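You operate a simulated robot arm through the tools that you are given. There is no shell and no other tool. Be economical: measure what you need, move in short steps, check, and stop when the job is done.

Carry out the task below with a simulated robot arm. There is one attempt and no reset: what you move stays moved.

TASK
Close the clips drawer.
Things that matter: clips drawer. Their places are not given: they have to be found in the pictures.

It is judged by the outcome, as a careful person would: the job done as asked, and still so three seconds after it is handed in. It fails if anything else is knocked over, pushed out of place, dropped, spilled or broken.

THE ROBOT
A 6-joint arm with a two-finger parallel gripper, fixed in place. Base frame: the origin is at the foot of the arm, x ahead of it, y to its left, z up. Lengths are in m, angles in rad, forces in N, time in s.
With the tool pointing down near the work surface it reaches from about 0.26 to 0.68 m from the base axis. Its first joint turns from -1.152 to 1.152 rad. Payload 2.9 kg.
Tool frame: the origin (TCP) lies between the finger pads and is the grasp point; the fingertips stand 0.03 m ahead of it; z points along the fingers, y is the line along which they close. The gripper opens to 0.11 m. The fingers are 0.02 m wide and 0.01 m thick; the gripper's body (0.048 by 0.112 m) begins 0.055 m behind the TCP.
Orientation is that of the tool frame in the base frame, as a unit quaternion [x, y, z, w]. With the fingers straight down and closing along the base's y, the tool's x points along the base's -x, its y along +y and its z along -z.

THE INTERFACE
- The arm moves only by the tool play_rows. Its argument "deltas" is text: rows parted by semicolons, each of 6 numbers parted by spaces: the shift along the base's x, y, z in units of 20 mm (1.0 is 20 mm), then the turn, a rotation vector about the base's x, y, z in units of 4 degrees (1.0 is 4 degrees). In form: dx dy dz ax ay az; .... A call has 1 to 12 rows; each row shifts and turns the commanded pose from where the row before left it. "hand" is the finger opening in m, from 0 to 0.11, set as the call begins (left out, the last holds). A call with a number of a shift or a turn outside -1 to 1 is refused whole. A row lasts 0.2 s, in which the tool goes at most 0.05 m and 0.15 rad; a call with a longer step from one row to the next is refused whole, and so is a gripper value outside its range. A pose out of reach is approached as far as the arm can. The call stops where the force on the tool passes 40 N (or 10 N more than at its start, if that is more) or the arm is blocked; 0.2 s more then pass. The fingers move at their own pace (about 0.108 m/s each) and stop on an object; they squeeze with about 22 N. The grip force told is the motor's: it shows also when the fingers shut on nothing. Time passes only in rows, and 0.2 s behind the last, so rows that do not move let the fingers close. It gives the time, the measured TCP pose, the force on the tool (base axes), the opening and the grip force at its end, in the units of the frame above (readings bear some noise), and new pictures: "views" is both (left out), scene, wrist or none.
- Cameras (640 x 400 px; columns grow to the right, rows downward): "scene" is fixed at [0.0606, 0.4155, 1.3958]; the picture's right is [-0.90, -0.43, 0.00], its down [-0.20, 0.40, -0.89] and it looks along [0.39, -0.80, -0.45] (base axes); focal length 316 px, centre (320, 200). "wrist" rides on the gripper at [-0.036, 0, -0.057] in the tool frame; the picture's right is [0.00, -1.00, 0.00], its down [0.97, 0.00, -0.24] and it looks along [0.24, 0.00, 0.97] (tool axes); focal length 218 px, centre (320, 200).
- measure_at(camera, pixels): for up to 12 pixels [column, row] of the newest picture of that camera ("zoom" is the newest enlarged one), the place [x, y, z] in the base frame of the surface seen there, good to about 0.002 m. No time passes.
- inspect(camera, box): a new picture of the part [left, top, right, bottom] of that camera's present view, enlarged. No time passes.
- sign_off(): hands the job in; it is judged then, once.

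Work in short steps. Measure before you move; look again where a grasp or a placing could have gone wrong, and mend it. You have 60 turns and 120 pictures in all, the two below and enlarged ones among them. Open the gripper and draw the arm clear of the work before you hand the job in, unless the task says otherwise; then end with one line.

The tools are called after ">>>" by a JSON object that holds its "name" and its "arguments". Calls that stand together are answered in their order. play_rows: Moves the arm, as the interface text tells. Its arguments: {"type":"object","properties":{"deltas":{"type":"string"},"hand":{"type":"number"},"views":{"type":"string","enum":["both","scene","wrist","none"]}},"required":["deltas"]} The other tools are called the same way: measure_at (camera, pixels) gives the place of the surface under pixels of a picture; inspect (camera, box) takes an enlarged picture of a part of a camera's view; sign_off () hands the job in.

At the start:

```text
t: 0.0
tool_pos: [0.2888, -0.3644, 0.9923]
tool_rot: [0.0, 1.0, 0.0, 0.0]
force: [0.1, -0.6, 0.8]
opening: 0.1101
grasp_force: 0.0
```

scene: 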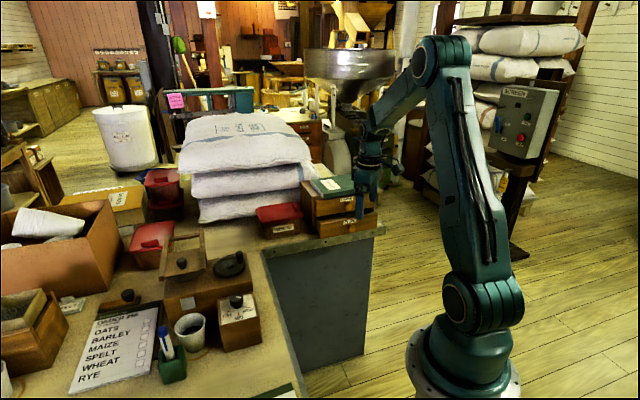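
wrist: 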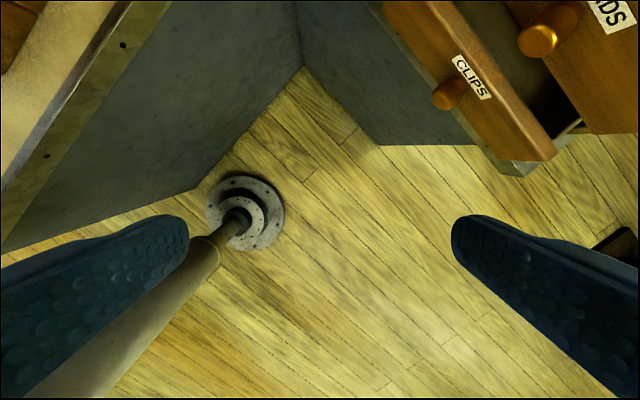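

The wrist view shows the CLIPS drawer open at about (470,80), and the scene view shows the cabinet near (340,205). I'll enlarge and measure both.

>>> {"name": "inspect", "arguments": {"camera": "scene", "box": [240, 140, 420, 252]}}

>>> {"name": "measure_at", "arguments": {"camera": "wrist", "pixels": [[400, 8], [455, 60], [480, 95], [550, 158], [450, 92], [500, 80], [540, 135], [545, 40], [590, 100], [610, 15], [520, 168], [430, 8]]}}

```text
3.56 times, centred on (330, 196) of scene
```

zoom: 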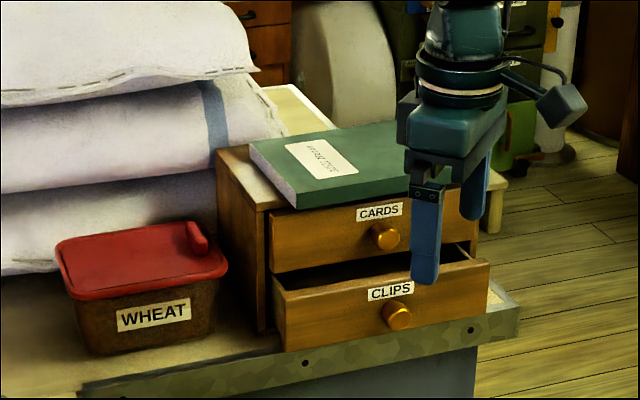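

```text
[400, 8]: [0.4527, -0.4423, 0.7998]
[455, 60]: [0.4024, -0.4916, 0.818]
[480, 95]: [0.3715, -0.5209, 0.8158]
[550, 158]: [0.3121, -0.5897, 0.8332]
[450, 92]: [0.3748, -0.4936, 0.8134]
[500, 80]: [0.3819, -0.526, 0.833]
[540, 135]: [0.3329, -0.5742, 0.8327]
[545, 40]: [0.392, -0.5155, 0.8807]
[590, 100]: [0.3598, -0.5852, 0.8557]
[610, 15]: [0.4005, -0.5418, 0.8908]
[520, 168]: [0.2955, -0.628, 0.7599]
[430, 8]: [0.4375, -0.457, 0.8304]
```

The clips front lies on a plane with outward normal about (-0.695, 0.719), and it sits about 35 mm proud of the cards drawer. I'll yaw the tool -46° so it lines up, then tilt it about 60° toward the cabinet. That lets the fingertips straddle the clips knob and keeps the body clear of the cards knob.

>>> {"name": "play_rows", "arguments": {"deltas": "0 0 0 0 0 -0.96;0 0 0 0 0 -0.96;0 0 0 0 0 -0.96;0 0 0 0 0 -0.96;0 0 0 0 0 -0.96;0 0 0 0 0 -0.96;0 0 0 0 0 -0.96;0 0 0 0 0 -0.96;0 0 0 0 0 -0.96;0 0 0 0 0 -0.96;0 0 0 0 0 -0.96;0 0 0 0 0 -0.96", "hand": 0.06, "views": "none"}}

>>> {"name": "play_rows", "arguments": {"deltas": "0 0 0 -0.9 -0.87 0;0 0 0 -0.9 -0.87 0;0 0 0 -0.9 -0.87 0;0 0 0 -0.9 -0.87 0;0 0 0 -0.9 -0.87 0;0 0 0 -0.9 -0.87 0;0 0 0 -0.9 -0.87 0;0 0 0 -0.9 -0.87 0;0 0 0 -0.9 -0.87 0;0 0 0 -0.9 -0.87 0;0 0 0 -0.9 -0.87 0;0 0 0 -0.9 -0.87 0"}}

```text
t: 2.6
tool_pos: [0.2888, -0.3633, 0.9928]
tool_rot: [0.391, 0.92, 0.0, 0.0]
force: [0.1, 0.2, 0.5]
opening: 0.0601
grasp_force: 0.1
```

```text
t: 5.2
tool_pos: [0.289, -0.3642, 0.9924]
tool_rot: [0.339, 0.796, -0.195, 0.462]
force: [-0.3, 0.0, 0.0]
opening: 0.0603
grasp_force: 0.1
```

scene: 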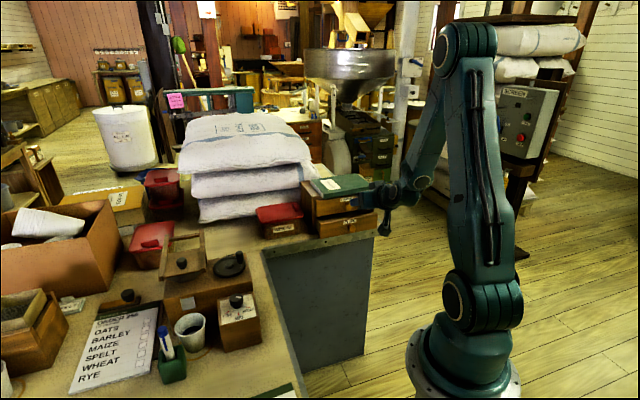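
wrist: 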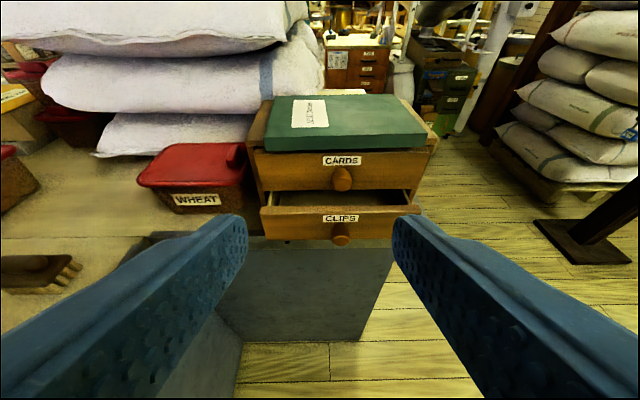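

The tool now faces the drawer, with the clips knob at wrist (340,233). I'll measure both fronts precisely.

>>> {"name": "measure_at", "arguments": {"camera": "wrist", "pixels": [[340, 239], [340, 230], [275, 225], [300, 228], [380, 224], [410, 215], [340, 180], [300, 180], [400, 175], [260, 160], [365, 219], [340, 246]]}}

>>> {"name": "inspect", "arguments": {"camera": "wrist", "box": [240, 80, 450, 260]}}

```text
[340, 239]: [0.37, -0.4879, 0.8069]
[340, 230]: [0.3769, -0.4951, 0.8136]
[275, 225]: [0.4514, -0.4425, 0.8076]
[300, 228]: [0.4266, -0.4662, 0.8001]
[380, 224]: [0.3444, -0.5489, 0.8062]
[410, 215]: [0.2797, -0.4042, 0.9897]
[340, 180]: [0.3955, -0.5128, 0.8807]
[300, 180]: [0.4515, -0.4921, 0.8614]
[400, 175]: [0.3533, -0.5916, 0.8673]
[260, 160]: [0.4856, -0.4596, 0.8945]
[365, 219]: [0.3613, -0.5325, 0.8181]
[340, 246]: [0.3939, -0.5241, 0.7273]
```

```text
2.22 times, centred on (345, 170) of wrist
```

zoom: 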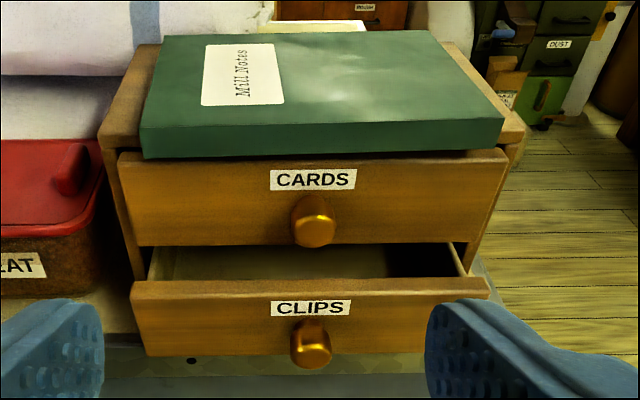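

The clips front is at n≈-0.632 and the cards front at n≈-0.668. The clips knob is at t≈-0.082, z≈0.807. I'll move to a point in front of the knob with the fingers on either side of it.

>>> {"name": "play_rows", "arguments": {"deltas": "0.24 -0.452 -0.902 0 0 0;0.24 -0.452 -0.902 0 0 0;0.24 -0.452 -0.902 0 0 0;0.24 -0.452 -0.902 0 0 0;0.24 -0.452 -0.902 0 0 0;0.24 -0.452 -0.902 0 0 0;0.24 -0.452 -0.902 0 0 0;0.24 -0.452 -0.902 0 0 0;0.24 -0.452 -0.902 0 0 0;0.24 -0.452 -0.902 0 0 0"}}

```text
t: 7.4
tool_pos: [0.3365, -0.4544, 0.8121]
tool_rot: [0.339, 0.797, -0.195, 0.461]
force: [1.1, -0.1, 0.1]
opening: 0.0597
grasp_force: 0.1
```

scene: 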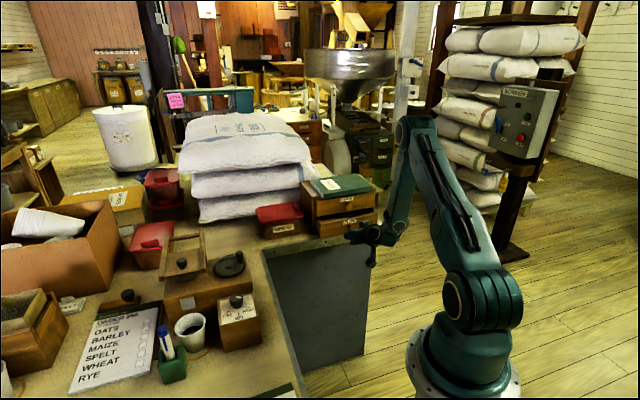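
wrist: 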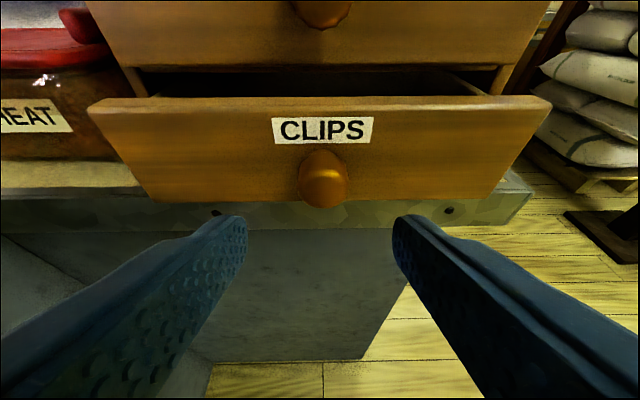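

The knob is centred between the fingertips at (322,180). I'll go forward 36 mm, stopping just short of the drawer face.

>>> {"name": "play_rows", "arguments": {"deltas": "0.212 -0.213 0 0 0 0;0.212 -0.213 0 0 0 0;0.212 -0.213 0 0 0 0;0.212 -0.213 0 0 0 0;0.212 -0.213 0 0 0 0;0.212 -0.213 0 0 0 0", "views": "wrist"}}

```text
t: 8.8
tool_pos: [0.3628, -0.4807, 0.8114]
tool_rot: [0.339, 0.797, -0.195, 0.461]
force: [0.5, 0.4, -0.2]
opening: 0.0602
grasp_force: 0.0
```

wrist: 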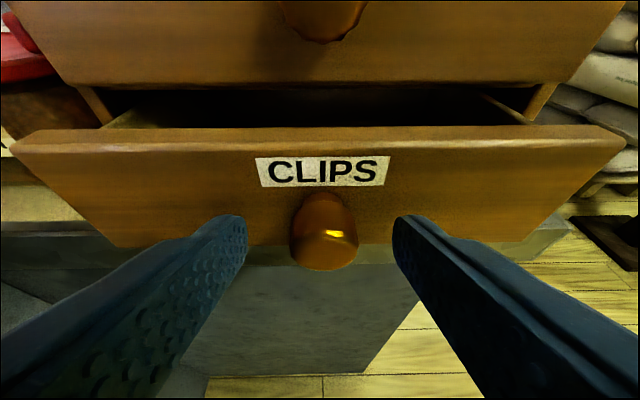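

The fingertips straddle the knob and land on the front panel. I'll push slowly, 4 mm per row.

>>> {"name": "play_rows", "arguments": {"deltas": "0.141 -0.142 0 0 0 0;0.141 -0.142 0 0 0 0;0.141 -0.142 0 0 0 0;0.141 -0.142 0 0 0 0;0.141 -0.142 0 0 0 0;0.141 -0.142 0 0 0 0;0.141 -0.142 0 0 0 0;0.141 -0.142 0 0 0 0"}}

```text
t: 10.6
tool_pos: [0.3849, -0.5017, 0.8116]
tool_rot: [0.339, 0.796, -0.195, 0.462]
force: [-0.2, 0.1, 0.4]
opening: 0.0601
grasp_force: 0.0
```

scene: 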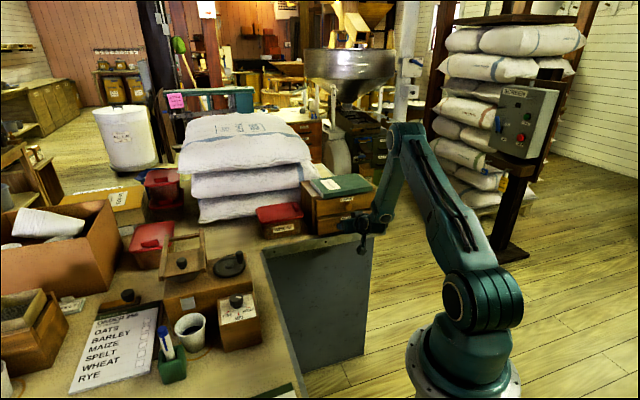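
wrist: 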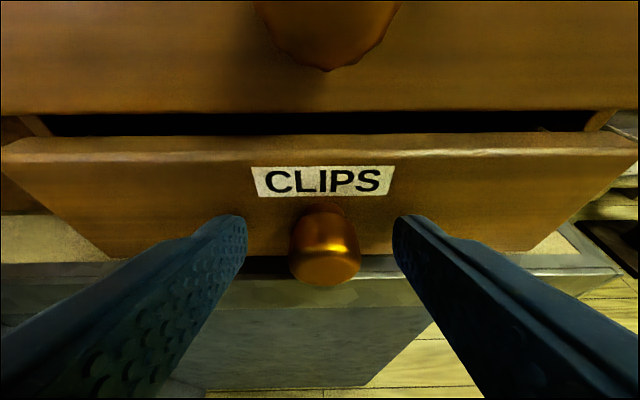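

The gap has shrunk and the force is still low. I'll keep going to close the remaining 12 mm or so.

>>> {"name": "play_rows", "arguments": {"deltas": "0.106 -0.106 0 0 0 0;0.106 -0.106 0 0 0 0;0.106 -0.106 0 0 0 0;0.106 -0.106 0 0 0 0"}}

```text
t: 11.6
tool_pos: [0.392, -0.5093, 0.8125]
tool_rot: [0.339, 0.797, -0.195, 0.46]
force: [-12.3, 11.3, 8.0]
opening: 0.0598
grasp_force: 0.1
```

scene: 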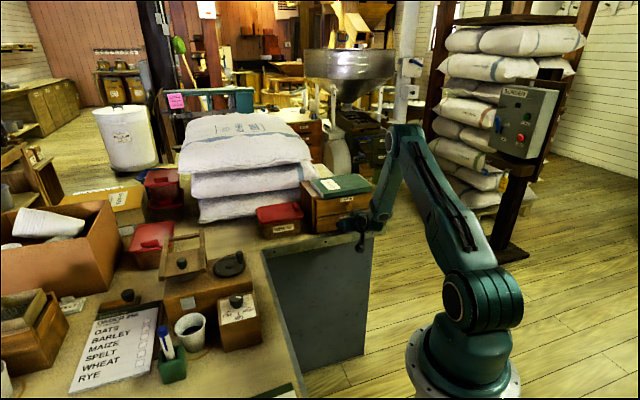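
wrist: 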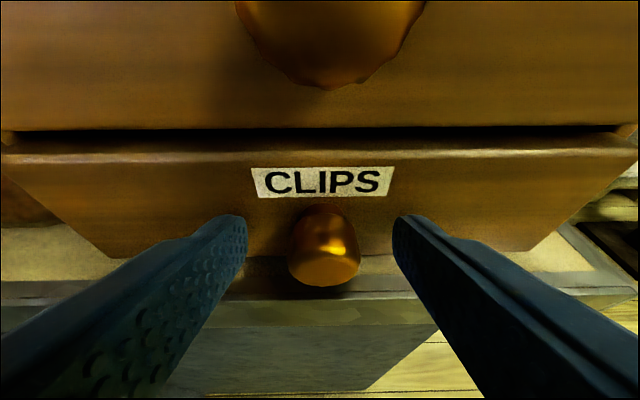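

Contact force has risen to about 17 N, so the drawer is at its stop. I'll measure both fronts to check they're flush.

>>> {"name": "measure_at", "arguments": {"camera": "wrist", "pixels": [[120, 190], [520, 190], [200, 180], [450, 180], [120, 80], [520, 80], [200, 90], [450, 90]]}}

```text
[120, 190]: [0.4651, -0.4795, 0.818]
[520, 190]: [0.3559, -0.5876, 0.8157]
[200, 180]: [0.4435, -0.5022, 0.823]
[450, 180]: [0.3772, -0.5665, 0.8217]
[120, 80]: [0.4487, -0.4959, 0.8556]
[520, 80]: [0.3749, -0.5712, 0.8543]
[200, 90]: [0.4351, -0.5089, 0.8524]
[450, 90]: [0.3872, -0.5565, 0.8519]
```

Both fronts are flush, at n≈-0.668. I'll back straight out and then raise the arm clear.

>>> {"name": "play_rows", "arguments": {"deltas": "-0.212 0.213 0 0 0 0;-0.353 0.355 0 0 0 0;-0.353 0.355 0 0 0 0;-0.53 0.53 0 0 0 0;-0.53 0.53 0 0 0 0;-0.53 0.53 0 0 0 0;-0.53 0.53 0.3 0 0 0;-0.53 0.53 0.6 0 0 0;-0.3 0.3 0.9 0 0 0;0 0 0.9 0 0 0;0 0 0.9 0 0 0;0 0 0.9 0 0 0", "hand": 0.06}}

>>> {"name": "inspect", "arguments": {"camera": "wrist", "box": [160, 60, 480, 260]}}

```text
t: 14.2
tool_pos: [0.3148, -0.4332, 0.9031]
tool_rot: [0.338, 0.797, -0.195, 0.461]
force: [-0.1, 0.7, -0.4]
opening: 0.0603
grasp_force: 0.1
```

scene: 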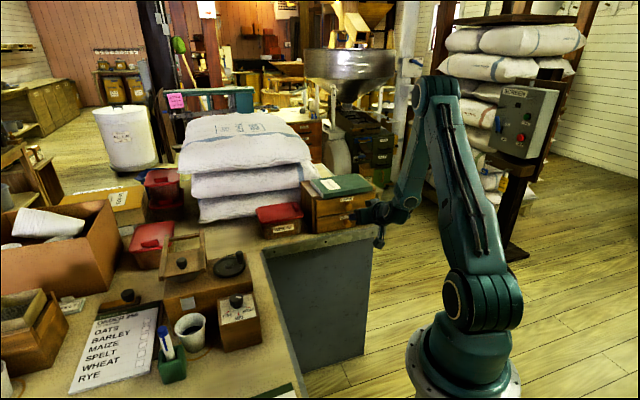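
wrist: 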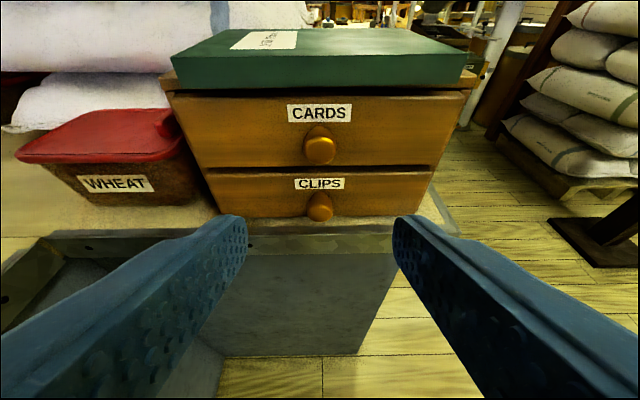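

```text
2.00 times, centred on (320, 160) of wrist
```

zoom: 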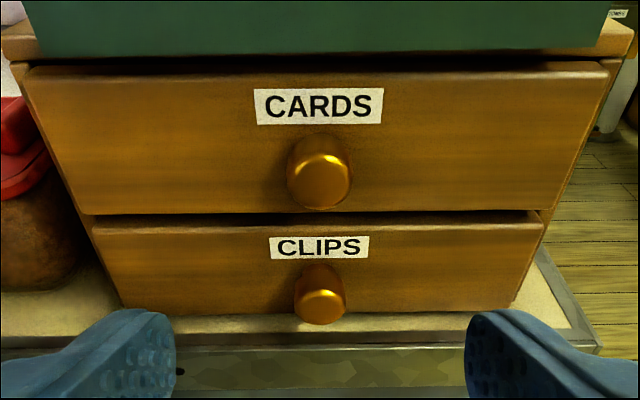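

The drawer looks closed. I'll measure it once more now that nothing is pushing on it.

>>> {"name": "measure_at", "arguments": {"camera": "wrist", "pixels": [[240, 195], [390, 195], [230, 140], [410, 140]]}}

```text
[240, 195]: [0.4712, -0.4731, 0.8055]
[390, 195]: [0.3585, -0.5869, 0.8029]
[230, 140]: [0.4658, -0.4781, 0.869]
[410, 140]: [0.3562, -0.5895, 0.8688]
```

The fronts are still flush at n≈-0.668. I'll open the gripper fully and check that nothing changes.

>>> {"name": "play_rows", "arguments": {"deltas": "-0.4 0.4 0.5 0 0 0;-0.4 0.4 0.5 0 0 0;-0.4 0.4 0.5 0 0 0;0 0 0 0 0 0", "hand": 0.11, "views": "wrist"}}

```text
t: 15.2
tool_pos: [0.2915, -0.4082, 0.9314]
tool_rot: [0.339, 0.797, -0.194, 0.46]
force: [-0.4, 0.0, -0.4]
opening: 0.11
grasp_force: 0.1
```

wrist: 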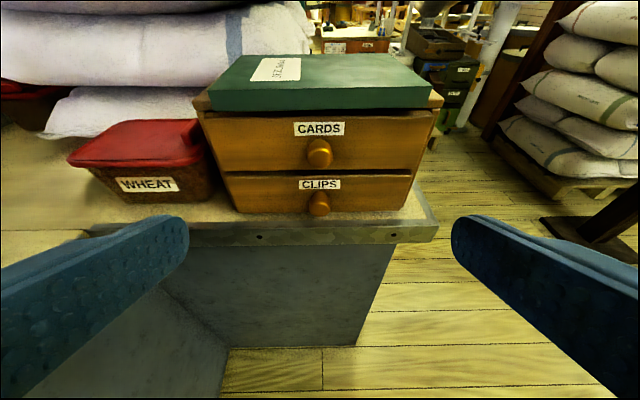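

>>> {"name": "sign_off", "arguments": {}}

```text
The job is handed in.
```

The clips drawer is closed, with its front flush with the cards drawer above it; the last pictures show nothing else disturbed, and the arm is clear with the gripper open.
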